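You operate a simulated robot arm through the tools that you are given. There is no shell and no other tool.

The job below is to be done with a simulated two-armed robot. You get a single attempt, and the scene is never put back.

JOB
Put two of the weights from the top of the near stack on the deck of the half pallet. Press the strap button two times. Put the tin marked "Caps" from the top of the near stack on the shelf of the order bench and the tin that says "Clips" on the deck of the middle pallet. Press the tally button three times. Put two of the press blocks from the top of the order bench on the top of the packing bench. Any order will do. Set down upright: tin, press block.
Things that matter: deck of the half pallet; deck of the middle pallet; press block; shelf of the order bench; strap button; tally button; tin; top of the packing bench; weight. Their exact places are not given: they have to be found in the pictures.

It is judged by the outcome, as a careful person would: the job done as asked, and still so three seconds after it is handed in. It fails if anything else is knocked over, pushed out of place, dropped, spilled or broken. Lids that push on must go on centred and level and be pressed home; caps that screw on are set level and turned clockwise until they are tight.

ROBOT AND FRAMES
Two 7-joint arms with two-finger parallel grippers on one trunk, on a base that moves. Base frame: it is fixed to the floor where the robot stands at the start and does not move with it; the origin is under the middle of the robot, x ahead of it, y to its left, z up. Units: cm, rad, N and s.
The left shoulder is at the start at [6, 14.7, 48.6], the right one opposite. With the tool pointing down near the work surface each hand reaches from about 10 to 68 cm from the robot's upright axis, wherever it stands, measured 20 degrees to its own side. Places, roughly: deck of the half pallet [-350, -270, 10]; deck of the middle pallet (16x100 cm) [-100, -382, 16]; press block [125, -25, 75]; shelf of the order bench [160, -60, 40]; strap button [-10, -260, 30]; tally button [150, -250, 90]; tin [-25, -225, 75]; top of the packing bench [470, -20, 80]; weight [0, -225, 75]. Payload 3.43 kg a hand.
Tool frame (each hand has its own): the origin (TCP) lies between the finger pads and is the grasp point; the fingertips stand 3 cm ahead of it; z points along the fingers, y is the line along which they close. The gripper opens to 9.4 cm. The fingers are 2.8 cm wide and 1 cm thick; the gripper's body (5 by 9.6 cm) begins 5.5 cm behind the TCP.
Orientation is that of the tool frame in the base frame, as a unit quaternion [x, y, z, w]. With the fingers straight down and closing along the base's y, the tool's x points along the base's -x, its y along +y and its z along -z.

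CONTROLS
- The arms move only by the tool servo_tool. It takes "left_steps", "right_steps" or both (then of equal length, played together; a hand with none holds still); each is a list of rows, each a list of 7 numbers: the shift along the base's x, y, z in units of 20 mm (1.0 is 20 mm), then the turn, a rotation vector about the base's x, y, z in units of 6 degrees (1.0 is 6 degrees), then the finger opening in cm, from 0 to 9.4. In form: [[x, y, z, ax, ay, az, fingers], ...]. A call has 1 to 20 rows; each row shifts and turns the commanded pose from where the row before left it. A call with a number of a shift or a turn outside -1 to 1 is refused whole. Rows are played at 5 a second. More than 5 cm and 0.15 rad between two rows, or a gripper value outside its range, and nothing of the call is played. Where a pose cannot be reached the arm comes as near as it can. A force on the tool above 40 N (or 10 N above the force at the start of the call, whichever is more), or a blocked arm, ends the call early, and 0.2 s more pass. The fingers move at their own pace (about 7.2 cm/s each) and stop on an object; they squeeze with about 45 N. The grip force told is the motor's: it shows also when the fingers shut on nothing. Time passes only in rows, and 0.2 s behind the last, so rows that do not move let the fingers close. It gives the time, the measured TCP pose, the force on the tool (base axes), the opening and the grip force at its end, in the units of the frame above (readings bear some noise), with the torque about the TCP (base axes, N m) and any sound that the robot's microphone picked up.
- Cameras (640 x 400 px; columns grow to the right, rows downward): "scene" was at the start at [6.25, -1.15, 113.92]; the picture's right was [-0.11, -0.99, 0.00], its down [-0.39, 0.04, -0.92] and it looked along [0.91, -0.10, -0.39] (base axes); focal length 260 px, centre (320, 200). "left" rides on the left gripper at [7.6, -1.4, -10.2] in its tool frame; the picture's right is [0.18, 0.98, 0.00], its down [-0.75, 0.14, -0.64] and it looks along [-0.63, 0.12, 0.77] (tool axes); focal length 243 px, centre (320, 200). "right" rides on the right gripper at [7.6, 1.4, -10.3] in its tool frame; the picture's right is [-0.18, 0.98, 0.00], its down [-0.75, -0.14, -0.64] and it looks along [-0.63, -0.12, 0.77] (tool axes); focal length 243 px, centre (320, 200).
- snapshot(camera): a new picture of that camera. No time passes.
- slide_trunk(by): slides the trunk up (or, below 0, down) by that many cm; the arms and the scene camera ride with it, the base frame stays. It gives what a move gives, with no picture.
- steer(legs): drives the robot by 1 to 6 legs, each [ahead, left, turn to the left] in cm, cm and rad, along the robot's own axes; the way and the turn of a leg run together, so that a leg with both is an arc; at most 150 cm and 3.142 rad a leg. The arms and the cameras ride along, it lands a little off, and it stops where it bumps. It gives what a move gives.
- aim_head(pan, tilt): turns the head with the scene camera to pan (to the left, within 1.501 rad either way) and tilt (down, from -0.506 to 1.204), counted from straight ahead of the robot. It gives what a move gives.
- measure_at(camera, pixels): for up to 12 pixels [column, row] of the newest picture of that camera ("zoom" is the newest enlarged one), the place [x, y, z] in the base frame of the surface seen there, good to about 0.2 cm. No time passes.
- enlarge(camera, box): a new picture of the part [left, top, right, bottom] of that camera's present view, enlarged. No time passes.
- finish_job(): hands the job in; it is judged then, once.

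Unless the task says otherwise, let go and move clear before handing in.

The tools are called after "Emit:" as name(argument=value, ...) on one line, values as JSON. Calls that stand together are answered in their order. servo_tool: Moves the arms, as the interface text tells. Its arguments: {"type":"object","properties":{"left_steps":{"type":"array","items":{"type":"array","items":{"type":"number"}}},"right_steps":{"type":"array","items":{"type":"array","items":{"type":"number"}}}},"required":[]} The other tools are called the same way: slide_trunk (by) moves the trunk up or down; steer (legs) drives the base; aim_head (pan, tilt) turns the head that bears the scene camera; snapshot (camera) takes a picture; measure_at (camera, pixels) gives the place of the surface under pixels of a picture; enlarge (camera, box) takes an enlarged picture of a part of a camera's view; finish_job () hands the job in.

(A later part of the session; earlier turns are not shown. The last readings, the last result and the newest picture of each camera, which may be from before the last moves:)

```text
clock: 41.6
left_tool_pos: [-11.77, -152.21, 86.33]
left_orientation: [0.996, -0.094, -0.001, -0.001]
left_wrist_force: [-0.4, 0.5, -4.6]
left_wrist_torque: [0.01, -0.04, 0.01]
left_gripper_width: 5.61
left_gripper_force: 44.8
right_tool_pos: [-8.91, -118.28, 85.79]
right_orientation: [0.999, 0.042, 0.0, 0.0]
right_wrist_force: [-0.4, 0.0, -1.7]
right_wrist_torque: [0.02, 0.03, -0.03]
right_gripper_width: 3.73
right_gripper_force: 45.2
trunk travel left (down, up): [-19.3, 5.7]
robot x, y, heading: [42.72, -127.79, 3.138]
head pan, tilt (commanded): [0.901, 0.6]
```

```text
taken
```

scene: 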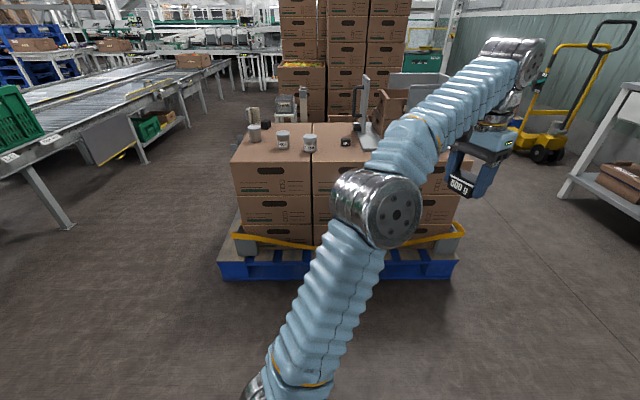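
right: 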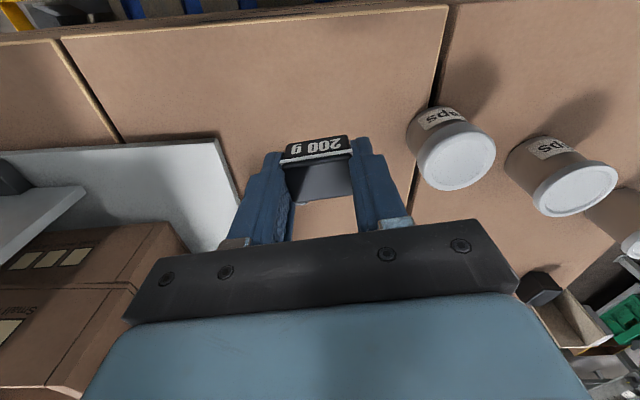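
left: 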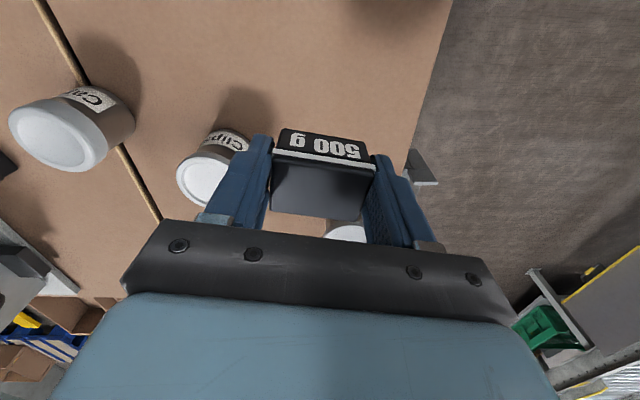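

The bench front and the stack's right end leave an aisle ≈115 cm wide. I turn back square to the room, strafe right to the aisle's middle, and then drive along it in steps.

Emit:
steer(legs=[[0, 0, 0.915], [0, -125, 0]])

Emit:
aim_head(pan=-0.1, tilt=0.45)

Emit:
snapshot(camera="scene")

```text
clock: 50.4
left_tool_pos: [-73.61, -105.73, 86.17]
left_orientation: [0.936, 0.351, 0.0, -0.001]
left_wrist_force: [0.3, 0.2, -5.5]
left_wrist_torque: [0.01, 0.0, 0.01]
left_gripper_width: 5.65
left_gripper_force: 45.1
right_tool_pos: [-98.56, -82.62, 85.83]
right_orientation: [0.88, 0.474, -0.001, 0.001]
right_wrist_force: [-0.5, -0.2, -2.0]
right_wrist_torque: [-0.02, 0.0, -0.03]
right_gripper_width: 3.74
right_gripper_force: 44.7
trunk travel left (down, up): [-19.3, 5.7]
robot x, y, heading: [-59.08, -48.06, -2.243]
head pan, tilt (commanded): [0.901, 0.6]
```

```text
clock: 51.7
left_tool_pos: [-73.56, -105.87, 86.12]
left_orientation: [0.937, 0.35, 0.001, -0.001]
left_wrist_force: [0.0, -0.6, -5.3]
left_wrist_torque: [0.02, -0.04, 0.02]
left_gripper_width: 5.6
left_gripper_force: 45.8
right_tool_pos: [-98.56, -82.62, 85.9]
right_orientation: [0.88, 0.474, 0.0, 0.0]
right_wrist_force: [0.3, -0.2, -1.3]
right_wrist_torque: [0.01, 0.0, -0.04]
right_gripper_width: 3.73
right_gripper_force: 45.1
trunk travel left (down, up): [-19.3, 5.7]
robot x, y, heading: [-58.7, -48.11, -2.241]
head pan, tilt (commanded): [-0.099, 0.45]
```

```text
taken
```

scene: 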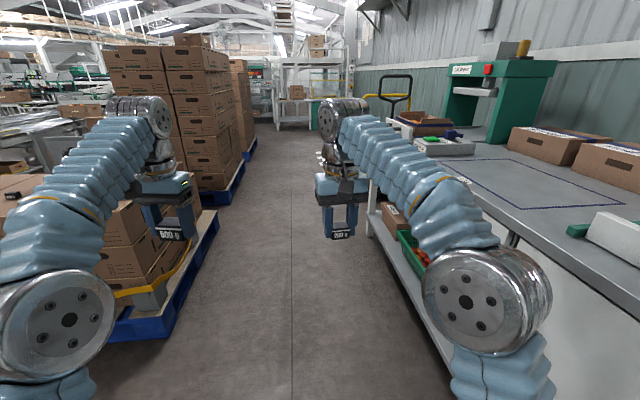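

Emit:
measure_at(camera="scene", pixels=[[480, 300], [545, 290], [450, 350], [500, 380], [60, 320], [5, 330], [130, 340], [215, 215], [366, 190], [460, 235], [560, 310], [125, 290]])

```text
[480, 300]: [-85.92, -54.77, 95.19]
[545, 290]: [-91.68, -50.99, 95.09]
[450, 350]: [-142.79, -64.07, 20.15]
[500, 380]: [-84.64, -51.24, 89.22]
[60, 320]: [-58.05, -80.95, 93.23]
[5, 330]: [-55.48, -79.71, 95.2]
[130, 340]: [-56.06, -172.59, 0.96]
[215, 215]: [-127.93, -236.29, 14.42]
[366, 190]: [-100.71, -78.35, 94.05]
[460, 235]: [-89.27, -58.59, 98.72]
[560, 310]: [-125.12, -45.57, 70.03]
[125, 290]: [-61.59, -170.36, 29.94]
```

Both elbows clear bench (v gap ≈26 cm) and stack (≈35 cm). Driving along the aisle.

Emit:
steer(legs=[[150, 0, 0], [80, 0, 0]])

Emit:
aim_head(pan=-0.6, tilt=0.55)

Emit:
snapshot(camera="scene")

```text
clock: 63.1
left_tool_pos: [-217.45, -287.89, 86.3]
left_orientation: [0.934, 0.357, 0.0, -0.001]
left_wrist_force: [-0.7, 0.4, -4.2]
left_wrist_torque: [0.0, 0.0, -0.01]
left_gripper_width: 5.61
left_gripper_force: 44.6
right_tool_pos: [-242.69, -265.07, 85.78]
right_orientation: [0.877, 0.48, 0.001, -0.001]
right_wrist_force: [0.2, 1.5, -2.5]
right_wrist_torque: [0.02, 0.03, 0.03]
right_gripper_width: 3.73
right_gripper_force: 45.2
trunk travel left (down, up): [-19.3, 5.7]
robot x, y, heading: [-204.09, -230.14, -2.224]
head pan, tilt (commanded): [-0.099, 0.45]
```

```text
clock: 64.1
left_tool_pos: [-217.62, -287.95, 86.36]
left_orientation: [0.934, 0.358, 0.0, 0.0]
left_wrist_force: [0.9, -0.1, -5.2]
left_wrist_torque: [0.02, -0.01, 0.0]
left_gripper_width: 5.64
left_gripper_force: 44.4
right_tool_pos: [-242.94, -265.06, 85.82]
right_orientation: [0.877, 0.48, 0.001, 0.0]
right_wrist_force: [0.5, 0.9, -2.4]
right_wrist_torque: [0.01, 0.0, 0.0]
right_gripper_width: 3.73
right_gripper_force: 45.0
trunk travel left (down, up): [-19.3, 5.7]
robot x, y, heading: [-203.87, -229.95, -2.227]
head pan, tilt (commanded): [-0.6, 0.55]
```

```text
taken
```

scene: 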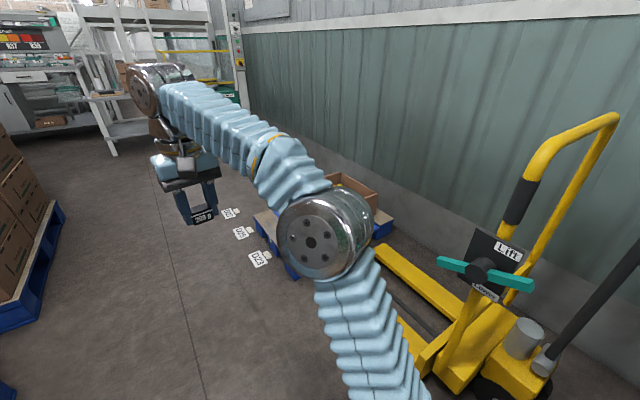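

The half pallet is beyond the truck's forks, around pixel (290,245). I measure its visible edges and the floor labels.

Emit:
measure_at(camera="scene", pixels=[[262, 215], [275, 250], [290, 272], [385, 225], [268, 225], [345, 180], [260, 260], [232, 213], [380, 250], [420, 360], [60, 210], [340, 190]])

Emit:
steer(legs=[[100, 0, 0]])

Emit:
aim_head(pan=-1.3, tilt=0.6)

Emit:
snapshot(camera="scene")

```text
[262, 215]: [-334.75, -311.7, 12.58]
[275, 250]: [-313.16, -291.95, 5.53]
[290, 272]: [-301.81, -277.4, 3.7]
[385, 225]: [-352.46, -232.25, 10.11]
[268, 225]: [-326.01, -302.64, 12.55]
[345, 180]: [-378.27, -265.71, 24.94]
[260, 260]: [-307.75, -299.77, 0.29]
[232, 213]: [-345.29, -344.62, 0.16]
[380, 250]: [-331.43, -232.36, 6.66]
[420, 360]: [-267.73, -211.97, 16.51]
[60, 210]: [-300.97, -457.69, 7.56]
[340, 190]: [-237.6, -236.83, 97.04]
```

```text
clock: 69.2
left_tool_pos: [-278.98, -366.52, 86.11]
left_orientation: [0.935, 0.353, 0.0, -0.001]
left_wrist_force: [0.2, -0.1, -5.1]
left_wrist_torque: [0.01, 0.03, 0.0]
left_gripper_width: 5.62
left_gripper_force: 45.3
right_tool_pos: [-304.16, -343.51, 85.93]
right_orientation: [0.879, 0.477, 0.001, 0.0]
right_wrist_force: [0.3, 0.2, -2.0]
right_wrist_torque: [-0.01, -0.02, -0.02]
right_gripper_width: 3.71
right_gripper_force: 45.0
trunk travel left (down, up): [-19.3, 5.7]
robot x, y, heading: [-264.94, -308.75, -2.23]
head pan, tilt (commanded): [-0.6, 0.55]
```

```text
clock: 70.3
left_tool_pos: [-278.89, -366.55, 86.27]
left_orientation: [0.935, 0.353, 0.0, -0.001]
left_wrist_force: [0.5, 0.9, -4.8]
left_wrist_torque: [0.04, 0.01, 0.01]
left_gripper_width: 5.63
left_gripper_force: 45.0
right_tool_pos: [-304.12, -343.6, 85.85]
right_orientation: [0.879, 0.477, 0.0, -0.001]
right_wrist_force: [-0.3, 0.0, -1.8]
right_wrist_torque: [0.04, 0.03, 0.01]
right_gripper_width: 3.73
right_gripper_force: 44.9
trunk travel left (down, up): [-19.3, 5.7]
robot x, y, heading: [-264.76, -308.39, -2.234]
head pan, tilt (commanded): [-1.3, 0.6]
```

```text
taken
```

scene: 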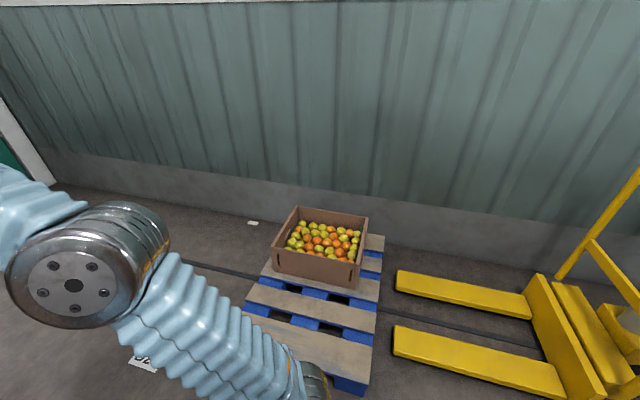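

The half pallet is in view with a fruit box at its back and free deck boards at (310,310) and (330,350). Measuring the boards.

Emit:
measure_at(camera="scene", pixels=[[250, 290], [375, 322], [370, 355], [255, 308], [375, 330], [305, 362], [320, 345], [310, 305], [275, 270], [380, 250], [395, 340], [330, 288]])

Emit:
enlarge(camera="scene", box=[230, 230, 410, 400])

```text
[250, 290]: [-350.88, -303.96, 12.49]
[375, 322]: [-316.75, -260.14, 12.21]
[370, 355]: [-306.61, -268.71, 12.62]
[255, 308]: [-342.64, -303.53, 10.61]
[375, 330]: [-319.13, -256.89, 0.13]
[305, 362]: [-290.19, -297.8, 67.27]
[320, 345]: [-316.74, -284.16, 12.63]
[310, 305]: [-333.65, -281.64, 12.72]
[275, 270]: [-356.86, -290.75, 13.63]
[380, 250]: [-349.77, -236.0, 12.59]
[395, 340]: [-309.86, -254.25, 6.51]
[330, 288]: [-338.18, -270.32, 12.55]
```

```text
2.35 times, centred on (320, 315) of scene
```

zoom: 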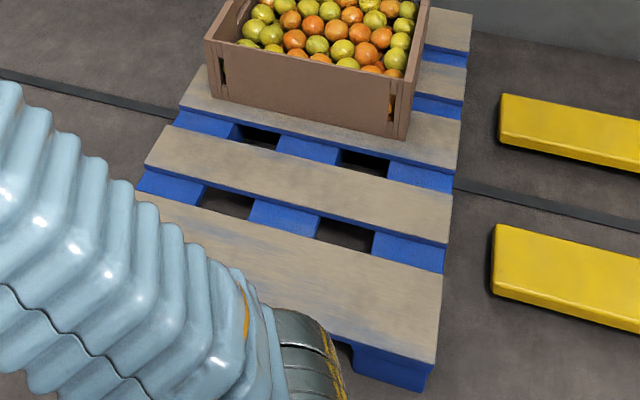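

Emit:
measure_at(camera="zoom", pixels=[[438, 278], [433, 355], [300, 235], [260, 250], [300, 260], [330, 330], [400, 310], [446, 200], [442, 238], [160, 132], [300, 170], [300, 205]])

```text
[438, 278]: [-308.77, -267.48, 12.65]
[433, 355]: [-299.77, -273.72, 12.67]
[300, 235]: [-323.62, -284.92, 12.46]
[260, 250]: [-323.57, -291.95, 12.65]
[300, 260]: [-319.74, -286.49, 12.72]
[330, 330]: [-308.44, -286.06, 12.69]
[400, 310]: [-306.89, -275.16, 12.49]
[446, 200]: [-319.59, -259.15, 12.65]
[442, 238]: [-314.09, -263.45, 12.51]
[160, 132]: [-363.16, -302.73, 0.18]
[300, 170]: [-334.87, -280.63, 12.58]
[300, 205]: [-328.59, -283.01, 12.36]
```

Front deck board: z≈12.6, its centre line runs from (-304.3,-270.6) toward (-0.61,-0.79), 12 cm wide. I turn right to face the pallet and position the base with the board ≈48 cm ahead.

Emit:
steer(legs=[[0, 0, -1.571], [5, 22, 0]])

Emit:
aim_head(pan=0.0, tilt=0.95)

Emit:
snapshot(camera="scene")

```text
clock: 75.8
left_tool_pos: [-340.25, -310.87, 86.23]
left_orientation: [0.917, -0.399, 0.0, -0.001]
left_wrist_force: [1.5, 1.0, -4.8]
left_wrist_torque: [0.01, 0.01, -0.03]
left_gripper_width: 5.62
left_gripper_force: 44.7
right_tool_pos: [-317.78, -285.18, 85.73]
right_orientation: [0.962, -0.273, 0.001, 0.0]
right_wrist_force: [-0.1, 0.2, -1.3]
right_wrist_torque: [-0.02, -0.02, -0.04]
right_gripper_width: 3.76
right_gripper_force: 45.3
trunk travel left (down, up): [-19.3, 5.7]
robot x, y, heading: [-282.19, -323.6, 2.506]
head pan, tilt (commanded): [-1.3, 0.6]
```

```text
clock: 77.3
left_tool_pos: [-340.19, -310.82, 86.21]
left_orientation: [0.917, -0.4, 0.0, -0.001]
left_wrist_force: [-0.1, -0.6, -6.0]
left_wrist_torque: [-0.01, -0.03, -0.01]
left_gripper_width: 5.61
left_gripper_force: 44.8
right_tool_pos: [-317.92, -285.22, 85.63]
right_orientation: [0.962, -0.272, 0.001, 0.001]
right_wrist_force: [-0.3, -0.6, -1.2]
right_wrist_torque: [0.0, 0.0, 0.0]
right_gripper_width: 3.75
right_gripper_force: 45.3
trunk travel left (down, up): [-19.3, 5.7]
robot x, y, heading: [-282.06, -323.33, 2.506]
head pan, tilt (commanded): [0.0, 0.949]
```

```text
taken
```

scene: 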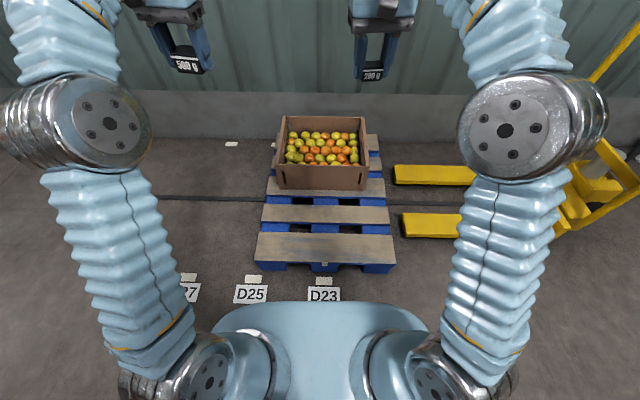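

Facing the half pallet; its front board spans pixels (257..395, 236..262). I measure it and the right elbow's clearance to the truck.

Emit:
measure_at(camera="scene", pixels=[[260, 240], [262, 257], [392, 240], [392, 258], [325, 248], [505, 130], [600, 130], [590, 190], [575, 210], [620, 60], [285, 248], [360, 248]])

```text
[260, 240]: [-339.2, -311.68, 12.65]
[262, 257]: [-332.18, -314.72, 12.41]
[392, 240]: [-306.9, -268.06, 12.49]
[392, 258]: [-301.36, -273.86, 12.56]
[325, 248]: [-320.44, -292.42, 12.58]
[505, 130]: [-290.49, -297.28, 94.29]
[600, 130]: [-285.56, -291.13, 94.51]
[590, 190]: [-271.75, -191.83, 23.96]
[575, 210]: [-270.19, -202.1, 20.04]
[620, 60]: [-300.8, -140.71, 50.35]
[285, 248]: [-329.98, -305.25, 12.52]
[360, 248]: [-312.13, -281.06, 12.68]
```

Front board centre line from (-335.7,-313.2) to (-304.1,-271.0). Targets: 500 g at (-327.3,-302.0), 200 g at (-312.5,-282.2). I lower the trunk first.

Emit:
slide_trunk(by=-19)

```text
clock: 79.3
left_tool_pos: [-340.24, -310.98, 67.28]
left_orientation: [0.917, -0.4, 0.001, -0.001]
left_wrist_force: [-1.0, 0.2, -5.0]
left_wrist_torque: [0.01, -0.01, 0.01]
left_gripper_width: 5.61
left_gripper_force: 44.8
right_tool_pos: [-317.84, -285.33, 66.72]
right_orientation: [0.962, -0.273, 0.001, 0.0]
right_wrist_force: [0.6, 0.5, -2.4]
right_wrist_torque: [0.02, 0.02, 0.0]
right_gripper_width: 3.72
right_gripper_force: 45.1
trunk travel left (down, up): [-0.3, 24.7]
robot x, y, heading: [-282.41, -323.75, 2.503]
head pan, tilt (commanded): [0.0, 0.949]
```

Moving both hands down to z≈30 above the targets.

Emit:
servo_tool(left_steps=[[0.3235, 0.2245, -0.93, 0, 0, 0, 0], [0.3235, 0.2245, -0.93, 0, 0, 0, 0], [0.3235, 0.2245, -0.93, 0, 0, 0, 0], [0.3235, 0.2245, -0.93, 0, 0, 0, 0], [0.3235, 0.2245, -0.93, 0, 0, 0, 0], [0.3235, 0.2245, -0.93, 0, 0, 0, 0], [0.3235, 0.2245, -0.93, 0, 0, 0, 0], [0.3235, 0.2245, -0.93, 0, 0, 0, 0], [0.3235, 0.2245, -0.93, 0, 0, 0, 0], [0.3235, 0.2245, -0.93, 0, 0, 0, 0], [0.3235, 0.2245, -0.93, 0, 0, 0, 0], [0.3235, 0.2245, -0.93, 0, 0, 0, 0], [0.3235, 0.2245, -0.93, 0, 0, 0, 0], [0.3235, 0.2245, -0.93, 0, 0, 0, 0], [0.3235, 0.2245, -0.93, 0, 0, 0, 0], [0.3235, 0.2245, -0.93, 0, 0, 0, 0], [0.3235, 0.2245, -0.93, 0, 0, 0, 0], [0.3235, 0.2245, -0.93, 0, 0, 0, 0], [0.3235, 0.2245, -0.93, 0, 0, 0, 0], [0.3235, 0.2245, -0.93, 0, 0, 0, 0]], right_steps=[[0.1335, 0.0785, -0.918, 0, 0, 0, 0], [0.1335, 0.0785, -0.918, 0, 0, 0, 0], [0.1335, 0.0785, -0.918, 0, 0, 0, 0], [0.1335, 0.0785, -0.918, 0, 0, 0, 0], [0.1335, 0.0785, -0.918, 0, 0, 0, 0], [0.1335, 0.0785, -0.918, 0, 0, 0, 0], [0.1335, 0.0785, -0.918, 0, 0, 0, 0], [0.1335, 0.0785, -0.918, 0, 0, 0, 0], [0.1335, 0.0785, -0.918, 0, 0, 0, 0], [0.1335, 0.0785, -0.918, 0, 0, 0, 0], [0.1335, 0.0785, -0.918, 0, 0, 0, 0], [0.1335, 0.0785, -0.918, 0, 0, 0, 0], [0.1335, 0.0785, -0.918, 0, 0, 0, 0], [0.1335, 0.0785, -0.918, 0, 0, 0, 0], [0.1335, 0.0785, -0.918, 0, 0, 0, 0], [0.1335, 0.0785, -0.918, 0, 0, 0, 0], [0.1335, 0.0785, -0.918, 0, 0, 0, 0], [0.1335, 0.0785, -0.918, 0, 0, 0, 0], [0.1335, 0.0785, -0.918, 0, 0, 0, 0], [0.1335, 0.0785, -0.918, 0, 0, 0, 0]])

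Emit:
snapshot(camera="scene")

Emit:
snapshot(camera="left")

Emit:
snapshot(camera="right")

```text
clock: 83.5
left_tool_pos: [-327.17, -301.9, 30.02]
left_orientation: [0.917, -0.4, -0.001, -0.001]
left_wrist_force: [-0.5, 0.1, -5.1]
left_wrist_torque: [-0.04, -0.01, 0.02]
left_gripper_width: 5.61
left_gripper_force: 44.9
right_tool_pos: [-312.19, -282.1, 29.87]
right_orientation: [0.962, -0.271, -0.001, 0.0]
right_wrist_force: [0.3, 0.7, -1.9]
right_wrist_torque: [-0.01, 0.02, -0.01]
right_gripper_width: 3.73
right_gripper_force: 45.6
trunk travel left (down, up): [-0.3, 24.7]
robot x, y, heading: [-282.04, -323.51, 2.504]
head pan, tilt (commanded): [0.0, 0.949]
```

```text
taken
```

scene: 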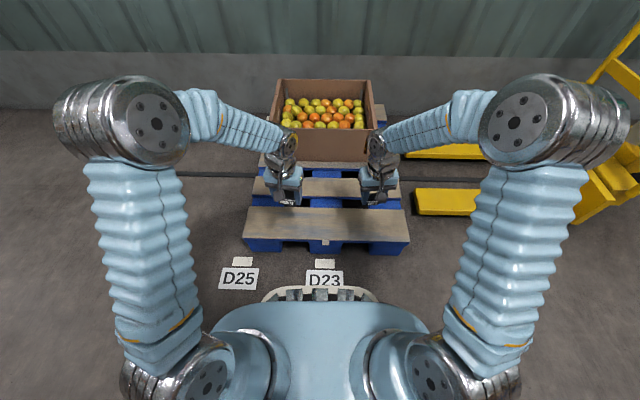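

```text
taken
```

left: 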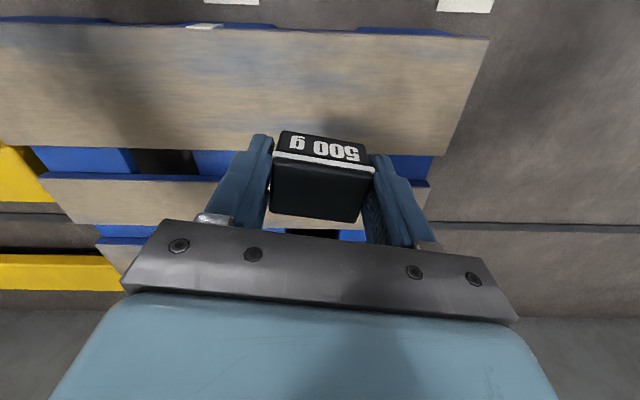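

```text
taken
```

right: 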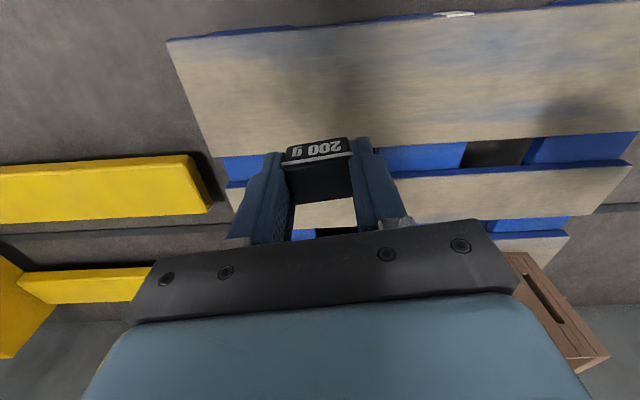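

Both hands sit over the front board; I check the board edges with the wrist cameras before lowering.

Emit:
measure_at(camera="left", pixels=[[330, 40], [320, 125], [400, 150], [440, 45]])

Emit:
measure_at(camera="right", pixels=[[330, 35], [310, 132], [220, 145], [190, 50]])

```text
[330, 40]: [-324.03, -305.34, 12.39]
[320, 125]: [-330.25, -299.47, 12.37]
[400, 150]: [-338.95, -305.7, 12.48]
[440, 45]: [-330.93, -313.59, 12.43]
```

```text
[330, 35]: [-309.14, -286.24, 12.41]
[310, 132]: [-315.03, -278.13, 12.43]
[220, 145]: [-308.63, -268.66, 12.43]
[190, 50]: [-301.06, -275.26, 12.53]
```

Both targets are centred on the board (deck z≈12.45). Lowering to just above contact.

Emit:
servo_tool(left_steps=[[0, 0, -0.759, 0, 0, 0, 0], [0, 0, -0.759, 0, 0, 0, 0], [0, 0, -0.759, 0, 0, 0, 0], [0, 0, -0.759, 0, 0, 0, 0], [0, 0, -0.759, 0, 0, 0, 0], [0, 0, -0.759, 0, 0, 0, 0], [0, 0, -0.759, 0, 0, 0, 0], [0, 0, -0.759, 0, 0, 0, 0], [0, 0, -0.759, 0, 0, 0, 0], [0, 0, 0, 0, 0, 0, 0]], right_steps=[[0, 0, -0.773, 0, 0, 0, 0], [0, 0, -0.773, 0, 0, 0, 0], [0, 0, -0.773, 0, 0, 0, 0], [0, 0, -0.773, 0, 0, 0, 0], [0, 0, -0.773, 0, 0, 0, 0], [0, 0, -0.773, 0, 0, 0, 0], [0, 0, -0.773, 0, 0, 0, 0], [0, 0, -0.773, 0, 0, 0, 0], [0, 0, -0.773, 0, 0, 0, 0], [0, 0, 0, 0, 0, 0, 0]])

```text
clock: 85.8
left_tool_pos: [-327.27, -301.72, 16.31]
left_orientation: [0.917, -0.4, 0.001, 0.0]
left_wrist_force: [-0.1, 0.2, -4.7]
left_wrist_torque: [-0.05, -0.02, 0.01]
left_gripper_width: 5.63
left_gripper_force: 44.7
right_tool_pos: [-312.53, -282.29, 15.95]
right_orientation: [0.962, -0.272, 0.001, 0.0]
right_wrist_force: [-0.8, 0.7, -1.2]
right_wrist_torque: [-0.03, -0.03, -0.02]
right_gripper_width: 3.71
right_gripper_force: 44.7
trunk travel left (down, up): [-0.3, 24.7]
robot x, y, heading: [-281.97, -323.84, 2.507]
head pan, tilt (commanded): [0.0, 0.949]
```

No contact yet (forces = own weights). Lowering a few millimetres more.

Emit:
servo_tool(left_steps=[[0, 0, -0.06, 0, 0, 0, 0], [0, 0, -0.06, 0, 0, 0, 0], [0, 0, 0, 0, 0, 0, 0]], right_steps=[[0, 0, -0.06, 0, 0, 0, 0], [0, 0, -0.06, 0, 0, 0, 0], [0, 0, 0, 0, 0, 0, 0]])

```text
clock: 86.5
left_tool_pos: [-327.22, -301.99, 16.09]
left_orientation: [0.917, -0.4, 0.0, -0.002]
left_wrist_force: [-0.5, 0.4, -5.2]
left_wrist_torque: [-0.01, -0.05, -0.02]
left_gripper_width: 5.63
left_gripper_force: 45.0
right_tool_pos: [-312.55, -282.05, 15.67]
right_orientation: [0.963, -0.271, 0.001, 0.0]
right_wrist_force: [0.4, -0.2, -1.1]
right_wrist_torque: [-0.01, -0.02, 0.0]
right_gripper_width: 3.75
right_gripper_force: 45.5
trunk travel left (down, up): [-0.3, 24.7]
robot x, y, heading: [-281.65, -323.26, 2.504]
head pan, tilt (commanded): [0.0, 0.949]
```

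Emit:
servo_tool(left_steps=[[0, 0, -0.07, 0, 0, 0, 0], [0, 0, -0.07, 0, 0, 0, 0], [0, 0, 0, 0, 0, 0, 0]], right_steps=[[0, 0, -0.06, 0, 0, 0, 0], [0, 0, -0.06, 0, 0, 0, 0], [0, 0, 0, 0, 0, 0, 0]])

Emit:
snapshot(camera="left")

Emit:
snapshot(camera="right")

```text
clock: 87.3
left_tool_pos: [-327.39, -301.97, 16.03]
left_orientation: [0.917, -0.4, 0.0, -0.001]
left_wrist_force: [1.7, -4.9, 11.7]
left_wrist_torque: [0.1, -0.25, -0.1]
left_gripper_width: 5.62
left_gripper_force: 45.2
right_tool_pos: [-312.6, -282.11, 15.77]
right_orientation: [0.962, -0.272, -0.001, 0.0]
right_wrist_force: [1.3, -6.0, 17.7]
right_wrist_torque: [-0.03, 0.07, 0.07]
right_gripper_width: 3.76
right_gripper_force: 44.8
trunk travel left (down, up): [-0.3, 24.7]
robot x, y, heading: [-281.96, -323.4, 2.506]
head pan, tilt (commanded): [0.0, 0.949]
```

```text
taken
```

left: 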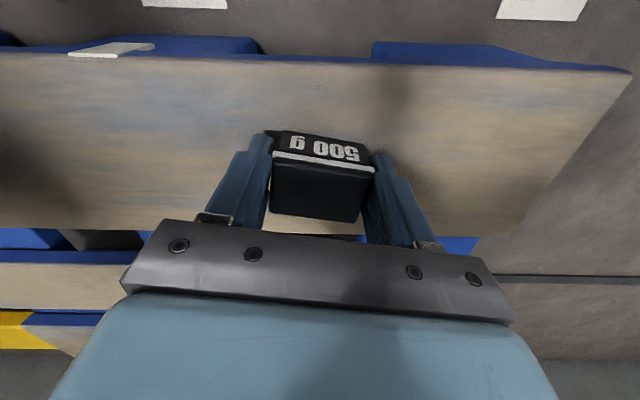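

```text
taken
```

right: 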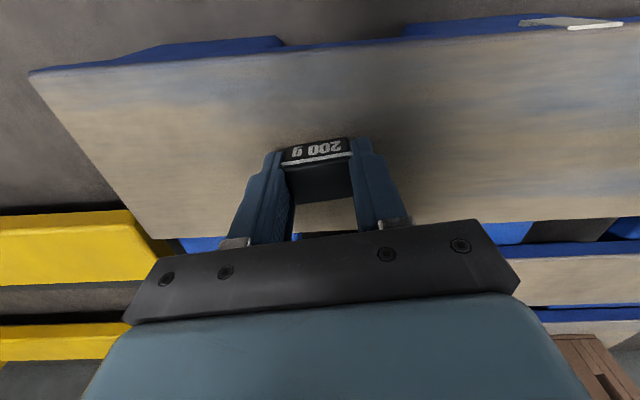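

Both now press lightly on the deck (11.7 N and 17.7 N up). I open the fingers and rise.

Emit:
servo_tool(left_steps=[[0, 0, 0, 0, 0, 0, 6.5], [0, 0, 0, 0, 0, 0, 7.5], [0, 0, 0, 0, 0, 0, 7.5], [0, 0, 0.3, 0, 0, 0, 7.5], [0, 0, 0.6, 0, 0, 0, 7.5], [0, 0, 1, 0, 0, 0, 7.5], [0, 0, 1, 0, 0, 0, 7.5], [0, 0, 1, 0, 0, 0, 7.5], [0, 0, 1, 0, 0, 0, 7.5], [0, 0, 1, 0, 0, 0, 7.5]], right_steps=[[0, 0, 0, 0, 0, 0, 4.6], [0, 0, 0, 0, 0, 0, 6], [0, 0, 0, 0, 0, 0, 6], [0, 0, 0.3, 0, 0, 0, 6], [0, 0, 0.6, 0, 0, 0, 6], [0, 0, 1, 0, 0, 0, 6], [0, 0, 1, 0, 0, 0, 6], [0, 0, 1, 0, 0, 0, 6], [0, 0, 1, 0, 0, 0, 6], [0, 0, 1, 0, 0, 0, 6]])

Emit:
snapshot(camera="left")

Emit:
snapshot(camera="right")

```text
clock: 89.5
left_tool_pos: [-327.13, -301.74, 27.76]
left_orientation: [0.917, -0.399, 0.0, -0.001]
left_wrist_force: [0.3, -0.1, -0.6]
left_wrist_torque: [0.0, 0.0, -0.01]
left_gripper_width: 7.5
left_gripper_force: 0.1
right_tool_pos: [-312.62, -281.89, 27.53]
right_orientation: [0.962, -0.271, 0.0, 0.0]
right_wrist_force: [0.0, 1.4, -0.1]
right_wrist_torque: [-0.02, -0.02, 0.05]
right_gripper_width: 6.01
right_gripper_force: 0.1
trunk travel left (down, up): [-0.3, 24.7]
robot x, y, heading: [-281.77, -323.17, 2.507]
head pan, tilt (commanded): [0.0, 0.949]
```

```text
taken
```

left: 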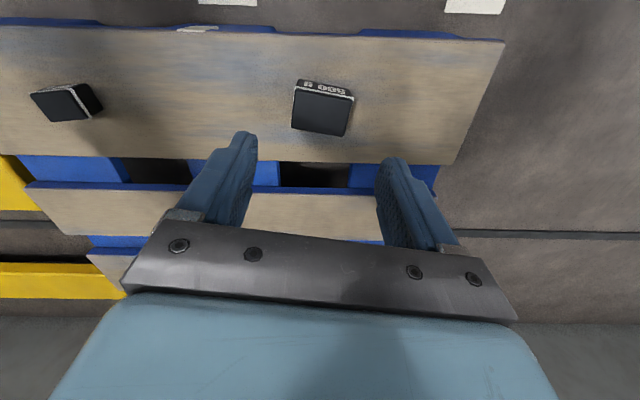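

```text
taken
```

right: 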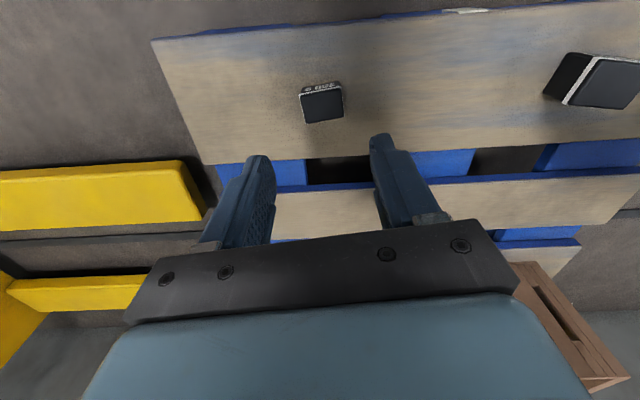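

Both weights rest on the deck (left picture (325,108), right picture (322,102)). I raise the hands and trunk and head back.

Emit:
servo_tool(left_steps=[[0, 0, 0.96, 0, 0, 0, 7.5], [0, 0, 0.96, 0, 0, 0, 7.5], [0, 0, 0.96, 0, 0, 0, 7.5], [0, 0, 0.96, 0, 0, 0, 7.5], [0, 0, 0.96, 0, 0, 0, 7.5], [0, 0, 0.96, 0, 0, 0, 7.5], [0, 0, 0.96, 0, 0, 0, 7.5], [0, 0, 0.96, 0, 0, 0, 7.5], [0, 0, 0.96, 0, 0, 0, 7.5], [0, 0, 0.96, 0, 0, 0, 7.5], [0, 0, 0.96, 0, 0, 0, 7.5], [0, 0, 0.96, 0, 0, 0, 7.5], [0, 0, 0.96, 0, 0, 0, 7.5], [0, 0, 0.96, 0, 0, 0, 7.5], [0, 0, 0.96, 0, 0, 0, 7.5], [0, 0, 0.96, 0, 0, 0, 7.5], [0, 0, 0.96, 0, 0, 0, 7.5], [0, 0, 0.96, 0, 0, 0, 7.5], [0, 0, 0.96, 0, 0, 0, 7.5], [0, 0, 0.96, 0, 0, 0, 7.5]], right_steps=[[0, 0, 0.96, 0, 0, 0, 6], [0, 0, 0.96, 0, 0, 0, 6], [0, 0, 0.96, 0, 0, 0, 6], [0, 0, 0.96, 0, 0, 0, 6], [0, 0, 0.96, 0, 0, 0, 6], [0, 0, 0.96, 0, 0, 0, 6], [0, 0, 0.96, 0, 0, 0, 6], [0, 0, 0.96, 0, 0, 0, 6], [0, 0, 0.96, 0, 0, 0, 6], [0, 0, 0.96, 0, 0, 0, 6], [0, 0, 0.96, 0, 0, 0, 6], [0, 0, 0.96, 0, 0, 0, 6], [0, 0, 0.96, 0, 0, 0, 6], [0, 0, 0.96, 0, 0, 0, 6], [0, 0, 0.96, 0, 0, 0, 6], [0, 0, 0.96, 0, 0, 0, 6], [0, 0, 0.96, 0, 0, 0, 6], [0, 0, 0.96, 0, 0, 0, 6], [0, 0, 0.96, 0, 0, 0, 6], [0, 0, 0.96, 0, 0, 0, 6]])

Emit:
slide_trunk(by=19)

Emit:
snapshot(camera="scene")

```text
clock: 93.8
left_tool_pos: [-327.06, -301.8, 65.95]
left_orientation: [0.917, -0.399, 0.0, -0.001]
left_wrist_force: [0.1, 0.0, -0.2]
left_wrist_torque: [-0.03, -0.02, 0.03]
left_gripper_width: 7.5
left_gripper_force: 0.1
right_tool_pos: [-312.48, -282.18, 65.89]
right_orientation: [0.962, -0.271, 0.001, 0.001]
right_wrist_force: [-0.1, 0.1, 0.2]
right_wrist_torque: [0.0, 0.03, 0.0]
right_gripper_width: 5.97
right_gripper_force: 0.1
trunk travel left (down, up): [-0.3, 24.7]
robot x, y, heading: [-282.19, -323.62, 2.508]
head pan, tilt (commanded): [0.0, 0.949]
```

```text
clock: 95.8
left_tool_pos: [-326.98, -301.83, 84.95]
left_orientation: [0.917, -0.4, 0.0, -0.001]
left_wrist_force: [0.6, -0.8, -0.2]
left_wrist_torque: [0.02, 0.0, 0.01]
left_gripper_width: 7.52
left_gripper_force: 0.0
right_tool_pos: [-312.46, -282.04, 84.86]
right_orientation: [0.962, -0.272, 0.0, 0.0]
right_wrist_force: [-0.4, 0.1, 0.2]
right_wrist_torque: [0.01, 0.03, -0.01]
right_gripper_width: 6.02
right_gripper_force: 0.1
trunk travel left (down, up): [-19.3, 5.7]
robot x, y, heading: [-282.07, -323.59, 2.506]
head pan, tilt (commanded): [0.0, 0.949]
```

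```text
taken
```

scene: 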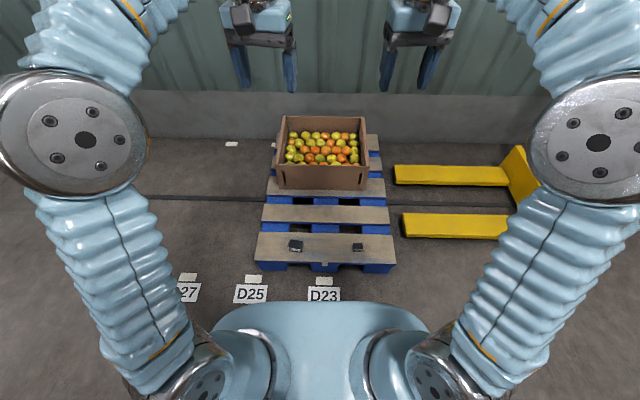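

Both weights are safely on the front board at (296,246) and (358,247). I turn toward the aisle's other end and look at the middle pallet on the way.

Emit:
steer(legs=[[-6, 0, 0], [0, 0, -1.6]])

Emit:
aim_head(pan=-0.9, tilt=0.4)

Emit:
snapshot(camera="scene")

Emit:
aim_head(pan=0.0, tilt=0.4)

Emit:
snapshot(camera="scene")

```text
clock: 100.6
left_tool_pos: [-255.44, -282.05, 84.99]
left_orientation: [-0.365, 0.931, -0.001, 0.0]
left_wrist_force: [0.3, -0.1, 0.4]
left_wrist_torque: [0.01, 0.02, 0.01]
left_gripper_width: 7.5
left_gripper_force: 0.2
right_tool_pos: [-235.66, -296.65, 84.97]
right_orientation: [-0.488, 0.873, 0.0, 0.0]
right_wrist_force: [0.4, 0.5, -0.3]
right_wrist_torque: [0.01, -0.03, 0.02]
right_gripper_width: 6.0
right_gripper_force: 0.1
trunk travel left (down, up): [-19.3, 5.7]
robot x, y, heading: [-276.93, -326.99, 0.93]
head pan, tilt (commanded): [0.0, 0.949]
```

```text
clock: 101.8
left_tool_pos: [-255.33, -282.18, 84.92]
left_orientation: [-0.365, 0.931, -0.001, 0.0]
left_wrist_force: [0.3, 0.0, 0.5]
left_wrist_torque: [0.01, 0.05, 0.01]
left_gripper_width: 7.51
left_gripper_force: 0.0
right_tool_pos: [-235.8, -296.55, 84.95]
right_orientation: [-0.488, 0.873, -0.001, 0.0]
right_wrist_force: [-0.8, 0.1, 0.1]
right_wrist_torque: [-0.03, 0.0, -0.01]
right_gripper_width: 6.01
right_gripper_force: 0.1
trunk travel left (down, up): [-19.3, 5.7]
robot x, y, heading: [-277.18, -327.0, 0.934]
head pan, tilt (commanded): [-0.901, 0.4]
```

```text
taken
```

scene: 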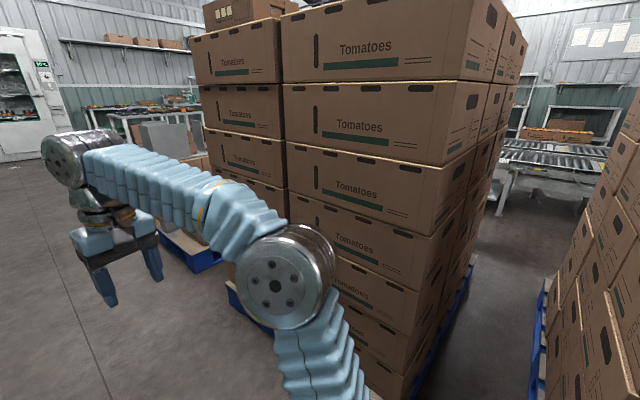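

```text
clock: 103.0
left_tool_pos: [-255.43, -282.09, 84.95]
left_orientation: [-0.365, 0.931, -0.001, 0.0]
left_wrist_force: [0.0, 0.0, -0.1]
left_wrist_torque: [-0.01, 0.03, 0.03]
left_gripper_width: 7.5
left_gripper_force: 0.1
right_tool_pos: [-235.76, -296.58, 84.95]
right_orientation: [-0.489, 0.872, 0.0, 0.0]
right_wrist_force: [-0.1, -0.2, -0.3]
right_wrist_torque: [0.0, 0.0, 0.01]
right_gripper_width: 5.97
right_gripper_force: 0.1
trunk travel left (down, up): [-19.3, 5.7]
robot x, y, heading: [-277.14, -327.28, 0.936]
head pan, tilt (commanded): [0.0, 0.4]
```

```text
taken
```

scene: 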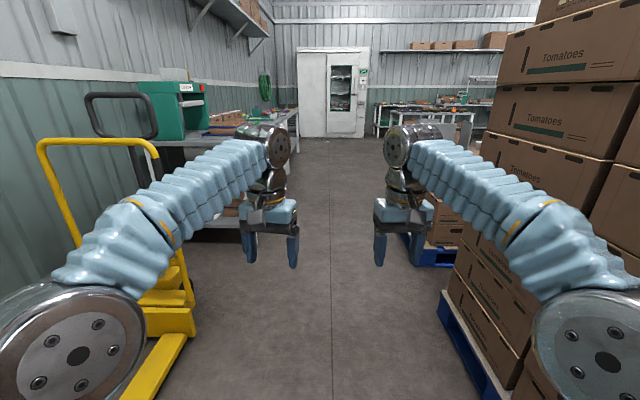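

Emit:
measure_at(camera="scene", pixels=[[60, 150], [160, 250], [150, 340], [185, 325], [440, 295], [500, 390], [405, 240], [450, 255], [70, 320], [20, 320], [290, 130], [440, 270]])

```text
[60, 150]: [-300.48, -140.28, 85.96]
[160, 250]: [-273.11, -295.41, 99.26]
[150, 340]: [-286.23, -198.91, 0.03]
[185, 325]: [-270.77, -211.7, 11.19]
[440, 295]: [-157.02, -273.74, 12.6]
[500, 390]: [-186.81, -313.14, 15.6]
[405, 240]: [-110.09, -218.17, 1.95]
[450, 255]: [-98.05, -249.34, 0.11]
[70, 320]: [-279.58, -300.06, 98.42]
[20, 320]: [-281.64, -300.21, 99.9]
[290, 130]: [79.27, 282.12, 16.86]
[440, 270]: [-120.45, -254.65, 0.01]
```

The middle pallet carries a tall stack; its free deck strip must be on its far end (toward the conveyor). I drive back along the aisle to the open area.

Emit:
steer(legs=[[0, 0, -0.03], [150, 0, 0], [150, 0, 0]])

Emit:
snapshot(camera="scene")

```text
clock: 117.9
left_tool_pos: [-64.96, -48.81, 84.85]
left_orientation: [-0.335, 0.942, -0.001, 0.001]
left_wrist_force: [-0.1, 0.0, -0.9]
left_wrist_torque: [0.0, -0.02, 0.0]
left_gripper_width: 7.53
left_gripper_force: 0.0
right_tool_pos: [-46.08, -64.59, 84.92]
right_orientation: [-0.46, 0.888, 0.0, 0.0]
right_wrist_force: [-0.2, 0.0, 0.6]
right_wrist_torque: [-0.02, -0.01, -0.01]
right_gripper_width: 6.01
right_gripper_force: 0.0
trunk travel left (down, up): [-19.3, 5.7]
robot x, y, heading: [-89.55, -92.51, 0.868]
head pan, tilt (commanded): [0.0, 0.4]
```

```text
taken
```

scene: 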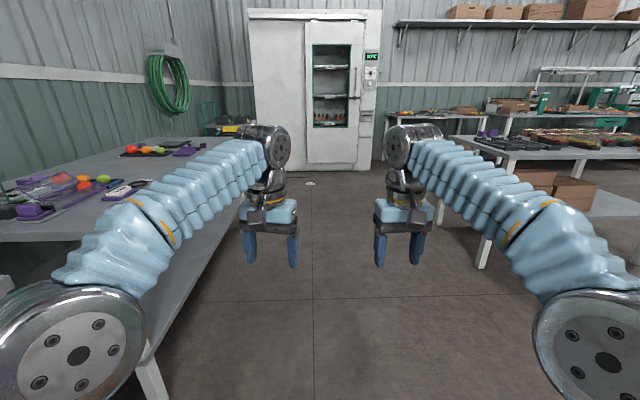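

At the bench corner in the aisle (u≈128). I drive out 82 cm, then turn about to the right and strafe left in front of the near stack.

Emit:
steer(legs=[[82, -2, 0], [0, 0, -3.1]])

Emit:
aim_head(pan=0.3, tilt=0.5)

Emit:
snapshot(camera="scene")

```text
clock: 129.4
left_tool_pos: [-54.09, -76.48, 84.84]
left_orientation: [0.923, 0.385, 0.001, -0.001]
left_wrist_force: [-0.6, 0.1, -1.0]
left_wrist_torque: [0.0, 0.03, 0.0]
left_gripper_width: 7.49
left_gripper_force: 0.0
right_tool_pos: [-74.41, -62.76, 84.89]
right_orientation: [0.862, 0.506, 0.0, 0.001]
right_wrist_force: [0.7, 0.2, -0.1]
right_wrist_torque: [-0.02, 0.01, 0.0]
right_gripper_width: 5.99
right_gripper_force: 0.1
trunk travel left (down, up): [-19.3, 5.7]
robot x, y, heading: [-34.65, -30.68, -2.167]
head pan, tilt (commanded): [0.0, 0.4]
```

```text
clock: 130.2
left_tool_pos: [-54.05, -76.46, 84.92]
left_orientation: [0.923, 0.384, -0.001, -0.001]
left_wrist_force: [-0.4, 0.5, -0.1]
left_wrist_torque: [0.02, 0.02, -0.04]
left_gripper_width: 7.52
left_gripper_force: 0.1
right_tool_pos: [-74.37, -62.69, 84.81]
right_orientation: [0.863, 0.505, 0.0, 0.0]
right_wrist_force: [-0.7, -0.1, 0.5]
right_wrist_torque: [0.02, -0.01, 0.0]
right_gripper_width: 6.01
right_gripper_force: 0.0
trunk travel left (down, up): [-19.3, 5.7]
robot x, y, heading: [-34.23, -30.69, -2.169]
head pan, tilt (commanded): [0.3, 0.499]
```

```text
taken
```

scene: 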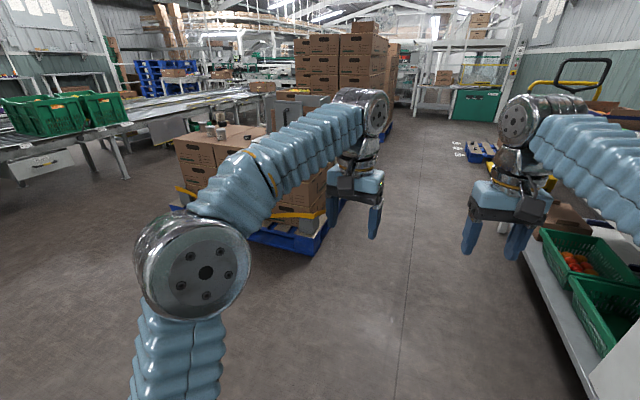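

Robot at (-34,-31). I strafe left and approach the near stack, stopping 25 cm short.

Emit:
steer(legs=[[0, 126, 0], [70, 0, -0.068]])

Emit:
aim_head(pan=0.0, tilt=0.6)

Emit:
snapshot(camera="scene")

```text
clock: 140.1
left_tool_pos: [9.79, -205.14, 85.03]
left_orientation: [0.93, 0.367, -0.001, -0.001]
left_wrist_force: [0.3, 1.2, -0.5]
left_wrist_torque: [0.02, 0.0, -0.06]
left_gripper_width: 7.53
left_gripper_force: 0.1
right_tool_pos: [-10.01, -190.84, 84.8]
right_orientation: [0.872, 0.49, 0.0, 0.0]
right_wrist_force: [-0.5, 0.8, -0.3]
right_wrist_torque: [-0.01, -0.01, -0.01]
right_gripper_width: 5.99
right_gripper_force: 0.0
trunk travel left (down, up): [-19.3, 5.7]
robot x, y, heading: [31.56, -159.98, -2.201]
head pan, tilt (commanded): [0.3, 0.499]
```

```text
clock: 140.9
left_tool_pos: [9.66, -205.15, 84.95]
left_orientation: [0.93, 0.367, 0.0, -0.001]
left_wrist_force: [0.0, -0.4, 0.4]
left_wrist_torque: [-0.02, 0.01, -0.02]
left_gripper_width: 7.48
left_gripper_force: 0.0
right_tool_pos: [-9.9, -190.91, 84.85]
right_orientation: [0.871, 0.491, 0.0, 0.001]
right_wrist_force: [0.8, -0.3, 0.0]
right_wrist_torque: [-0.02, -0.01, 0.01]
right_gripper_width: 5.99
right_gripper_force: 0.1
trunk travel left (down, up): [-19.3, 5.7]
robot x, y, heading: [31.21, -160.08, -2.201]
head pan, tilt (commanded): [0.0, 0.6]
```

```text
taken
```

scene: 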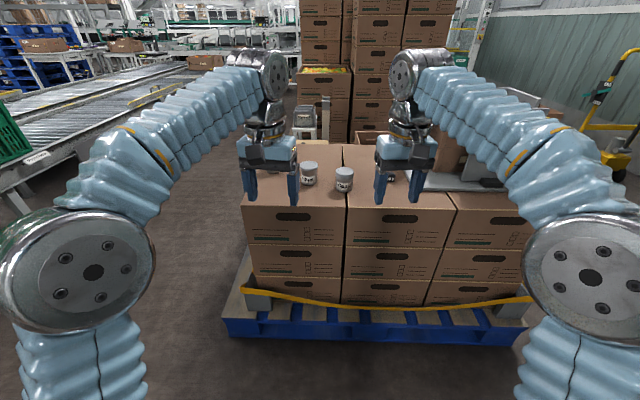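

Now moving the last 25 cm and examining the tins from above.

Emit:
steer(legs=[[25.5, -2, -0.03]])

Emit:
aim_head(pan=0.0, tilt=0.75)

Emit:
snapshot(camera="scene")

Emit:
enlarge(camera="scene", box=[250, 120, 378, 220])

Emit:
snapshot(camera="right")

```text
clock: 142.7
left_tool_pos: [-8.61, -223.89, 84.89]
left_orientation: [0.935, 0.354, -0.002, 0.0]
left_wrist_force: [-0.4, 0.7, -0.4]
left_wrist_torque: [0.02, -0.02, -0.01]
left_gripper_width: 7.48
left_gripper_force: 0.0
right_tool_pos: [-27.86, -208.86, 84.94]
right_orientation: [0.878, 0.478, -0.001, 0.0]
right_wrist_force: [-0.7, 0.2, 0.2]
right_wrist_torque: [0.02, 0.0, 0.01]
right_gripper_width: 6.0
right_gripper_force: 0.0
trunk travel left (down, up): [-19.3, 5.7]
robot x, y, heading: [14.22, -179.35, -2.231]
head pan, tilt (commanded): [0.0, 0.6]
```

```text
clock: 143.4
left_tool_pos: [-8.52, -223.85, 84.9]
left_orientation: [0.935, 0.355, 0.0, -0.001]
left_wrist_force: [0.0, -0.4, 0.7]
left_wrist_torque: [-0.01, 0.03, 0.01]
left_gripper_width: 7.48
left_gripper_force: 0.0
right_tool_pos: [-27.88, -208.8, 84.8]
right_orientation: [0.878, 0.478, 0.0, 0.0]
right_wrist_force: [0.1, 0.0, 0.1]
right_wrist_torque: [0.0, 0.01, -0.01]
right_gripper_width: 5.98
right_gripper_force: 0.0
trunk travel left (down, up): [-19.3, 5.7]
robot x, y, heading: [14.35, -179.52, -2.227]
head pan, tilt (commanded): [0.0, 0.75]
```

```text
taken
```

scene: 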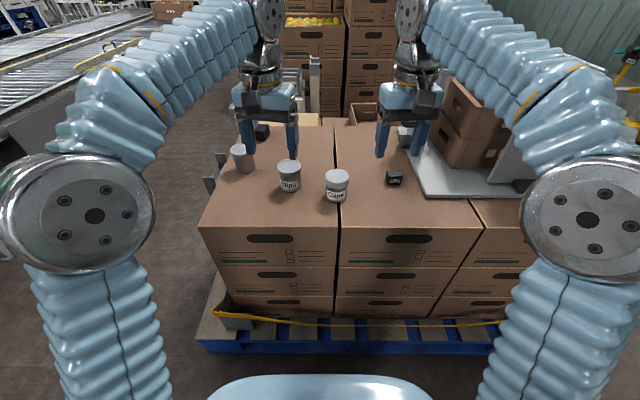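

```text
4.00 times, centred on (314, 170) of scene
```

zoom: 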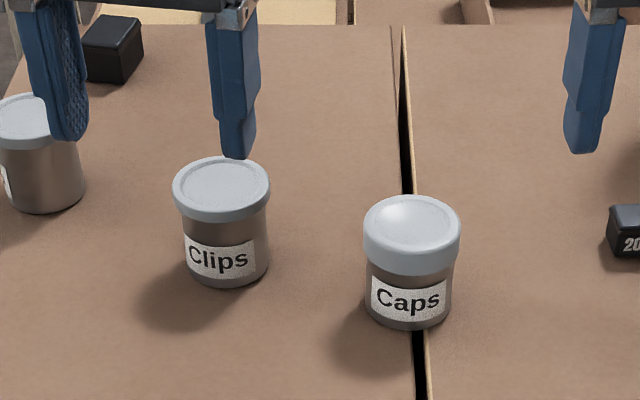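

```text
taken
```

right: 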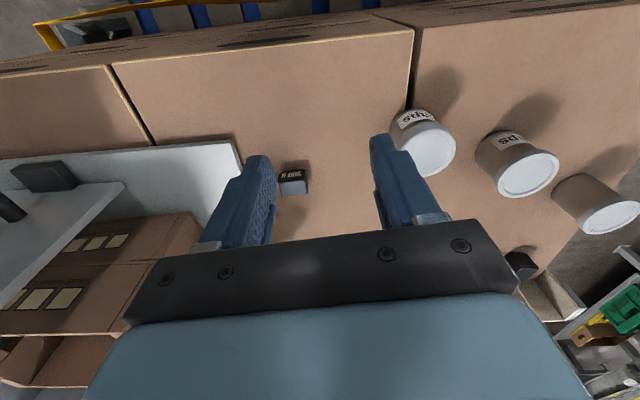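

I measure both lids' tops and the bodies for exact centres and diameters.

Emit:
measure_at(camera="zoom", pixels=[[372, 225], [452, 225], [411, 200], [411, 248], [411, 222], [180, 188], [263, 188], [221, 161], [221, 210], [221, 186], [410, 300], [225, 260]])

```text
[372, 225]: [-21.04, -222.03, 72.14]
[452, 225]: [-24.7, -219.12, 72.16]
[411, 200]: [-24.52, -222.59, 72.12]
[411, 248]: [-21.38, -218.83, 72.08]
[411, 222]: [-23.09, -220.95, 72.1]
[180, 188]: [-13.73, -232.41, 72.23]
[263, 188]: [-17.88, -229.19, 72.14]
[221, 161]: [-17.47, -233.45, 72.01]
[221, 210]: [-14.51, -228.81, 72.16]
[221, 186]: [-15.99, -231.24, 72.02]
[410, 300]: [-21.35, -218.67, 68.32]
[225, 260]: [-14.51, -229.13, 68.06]
```

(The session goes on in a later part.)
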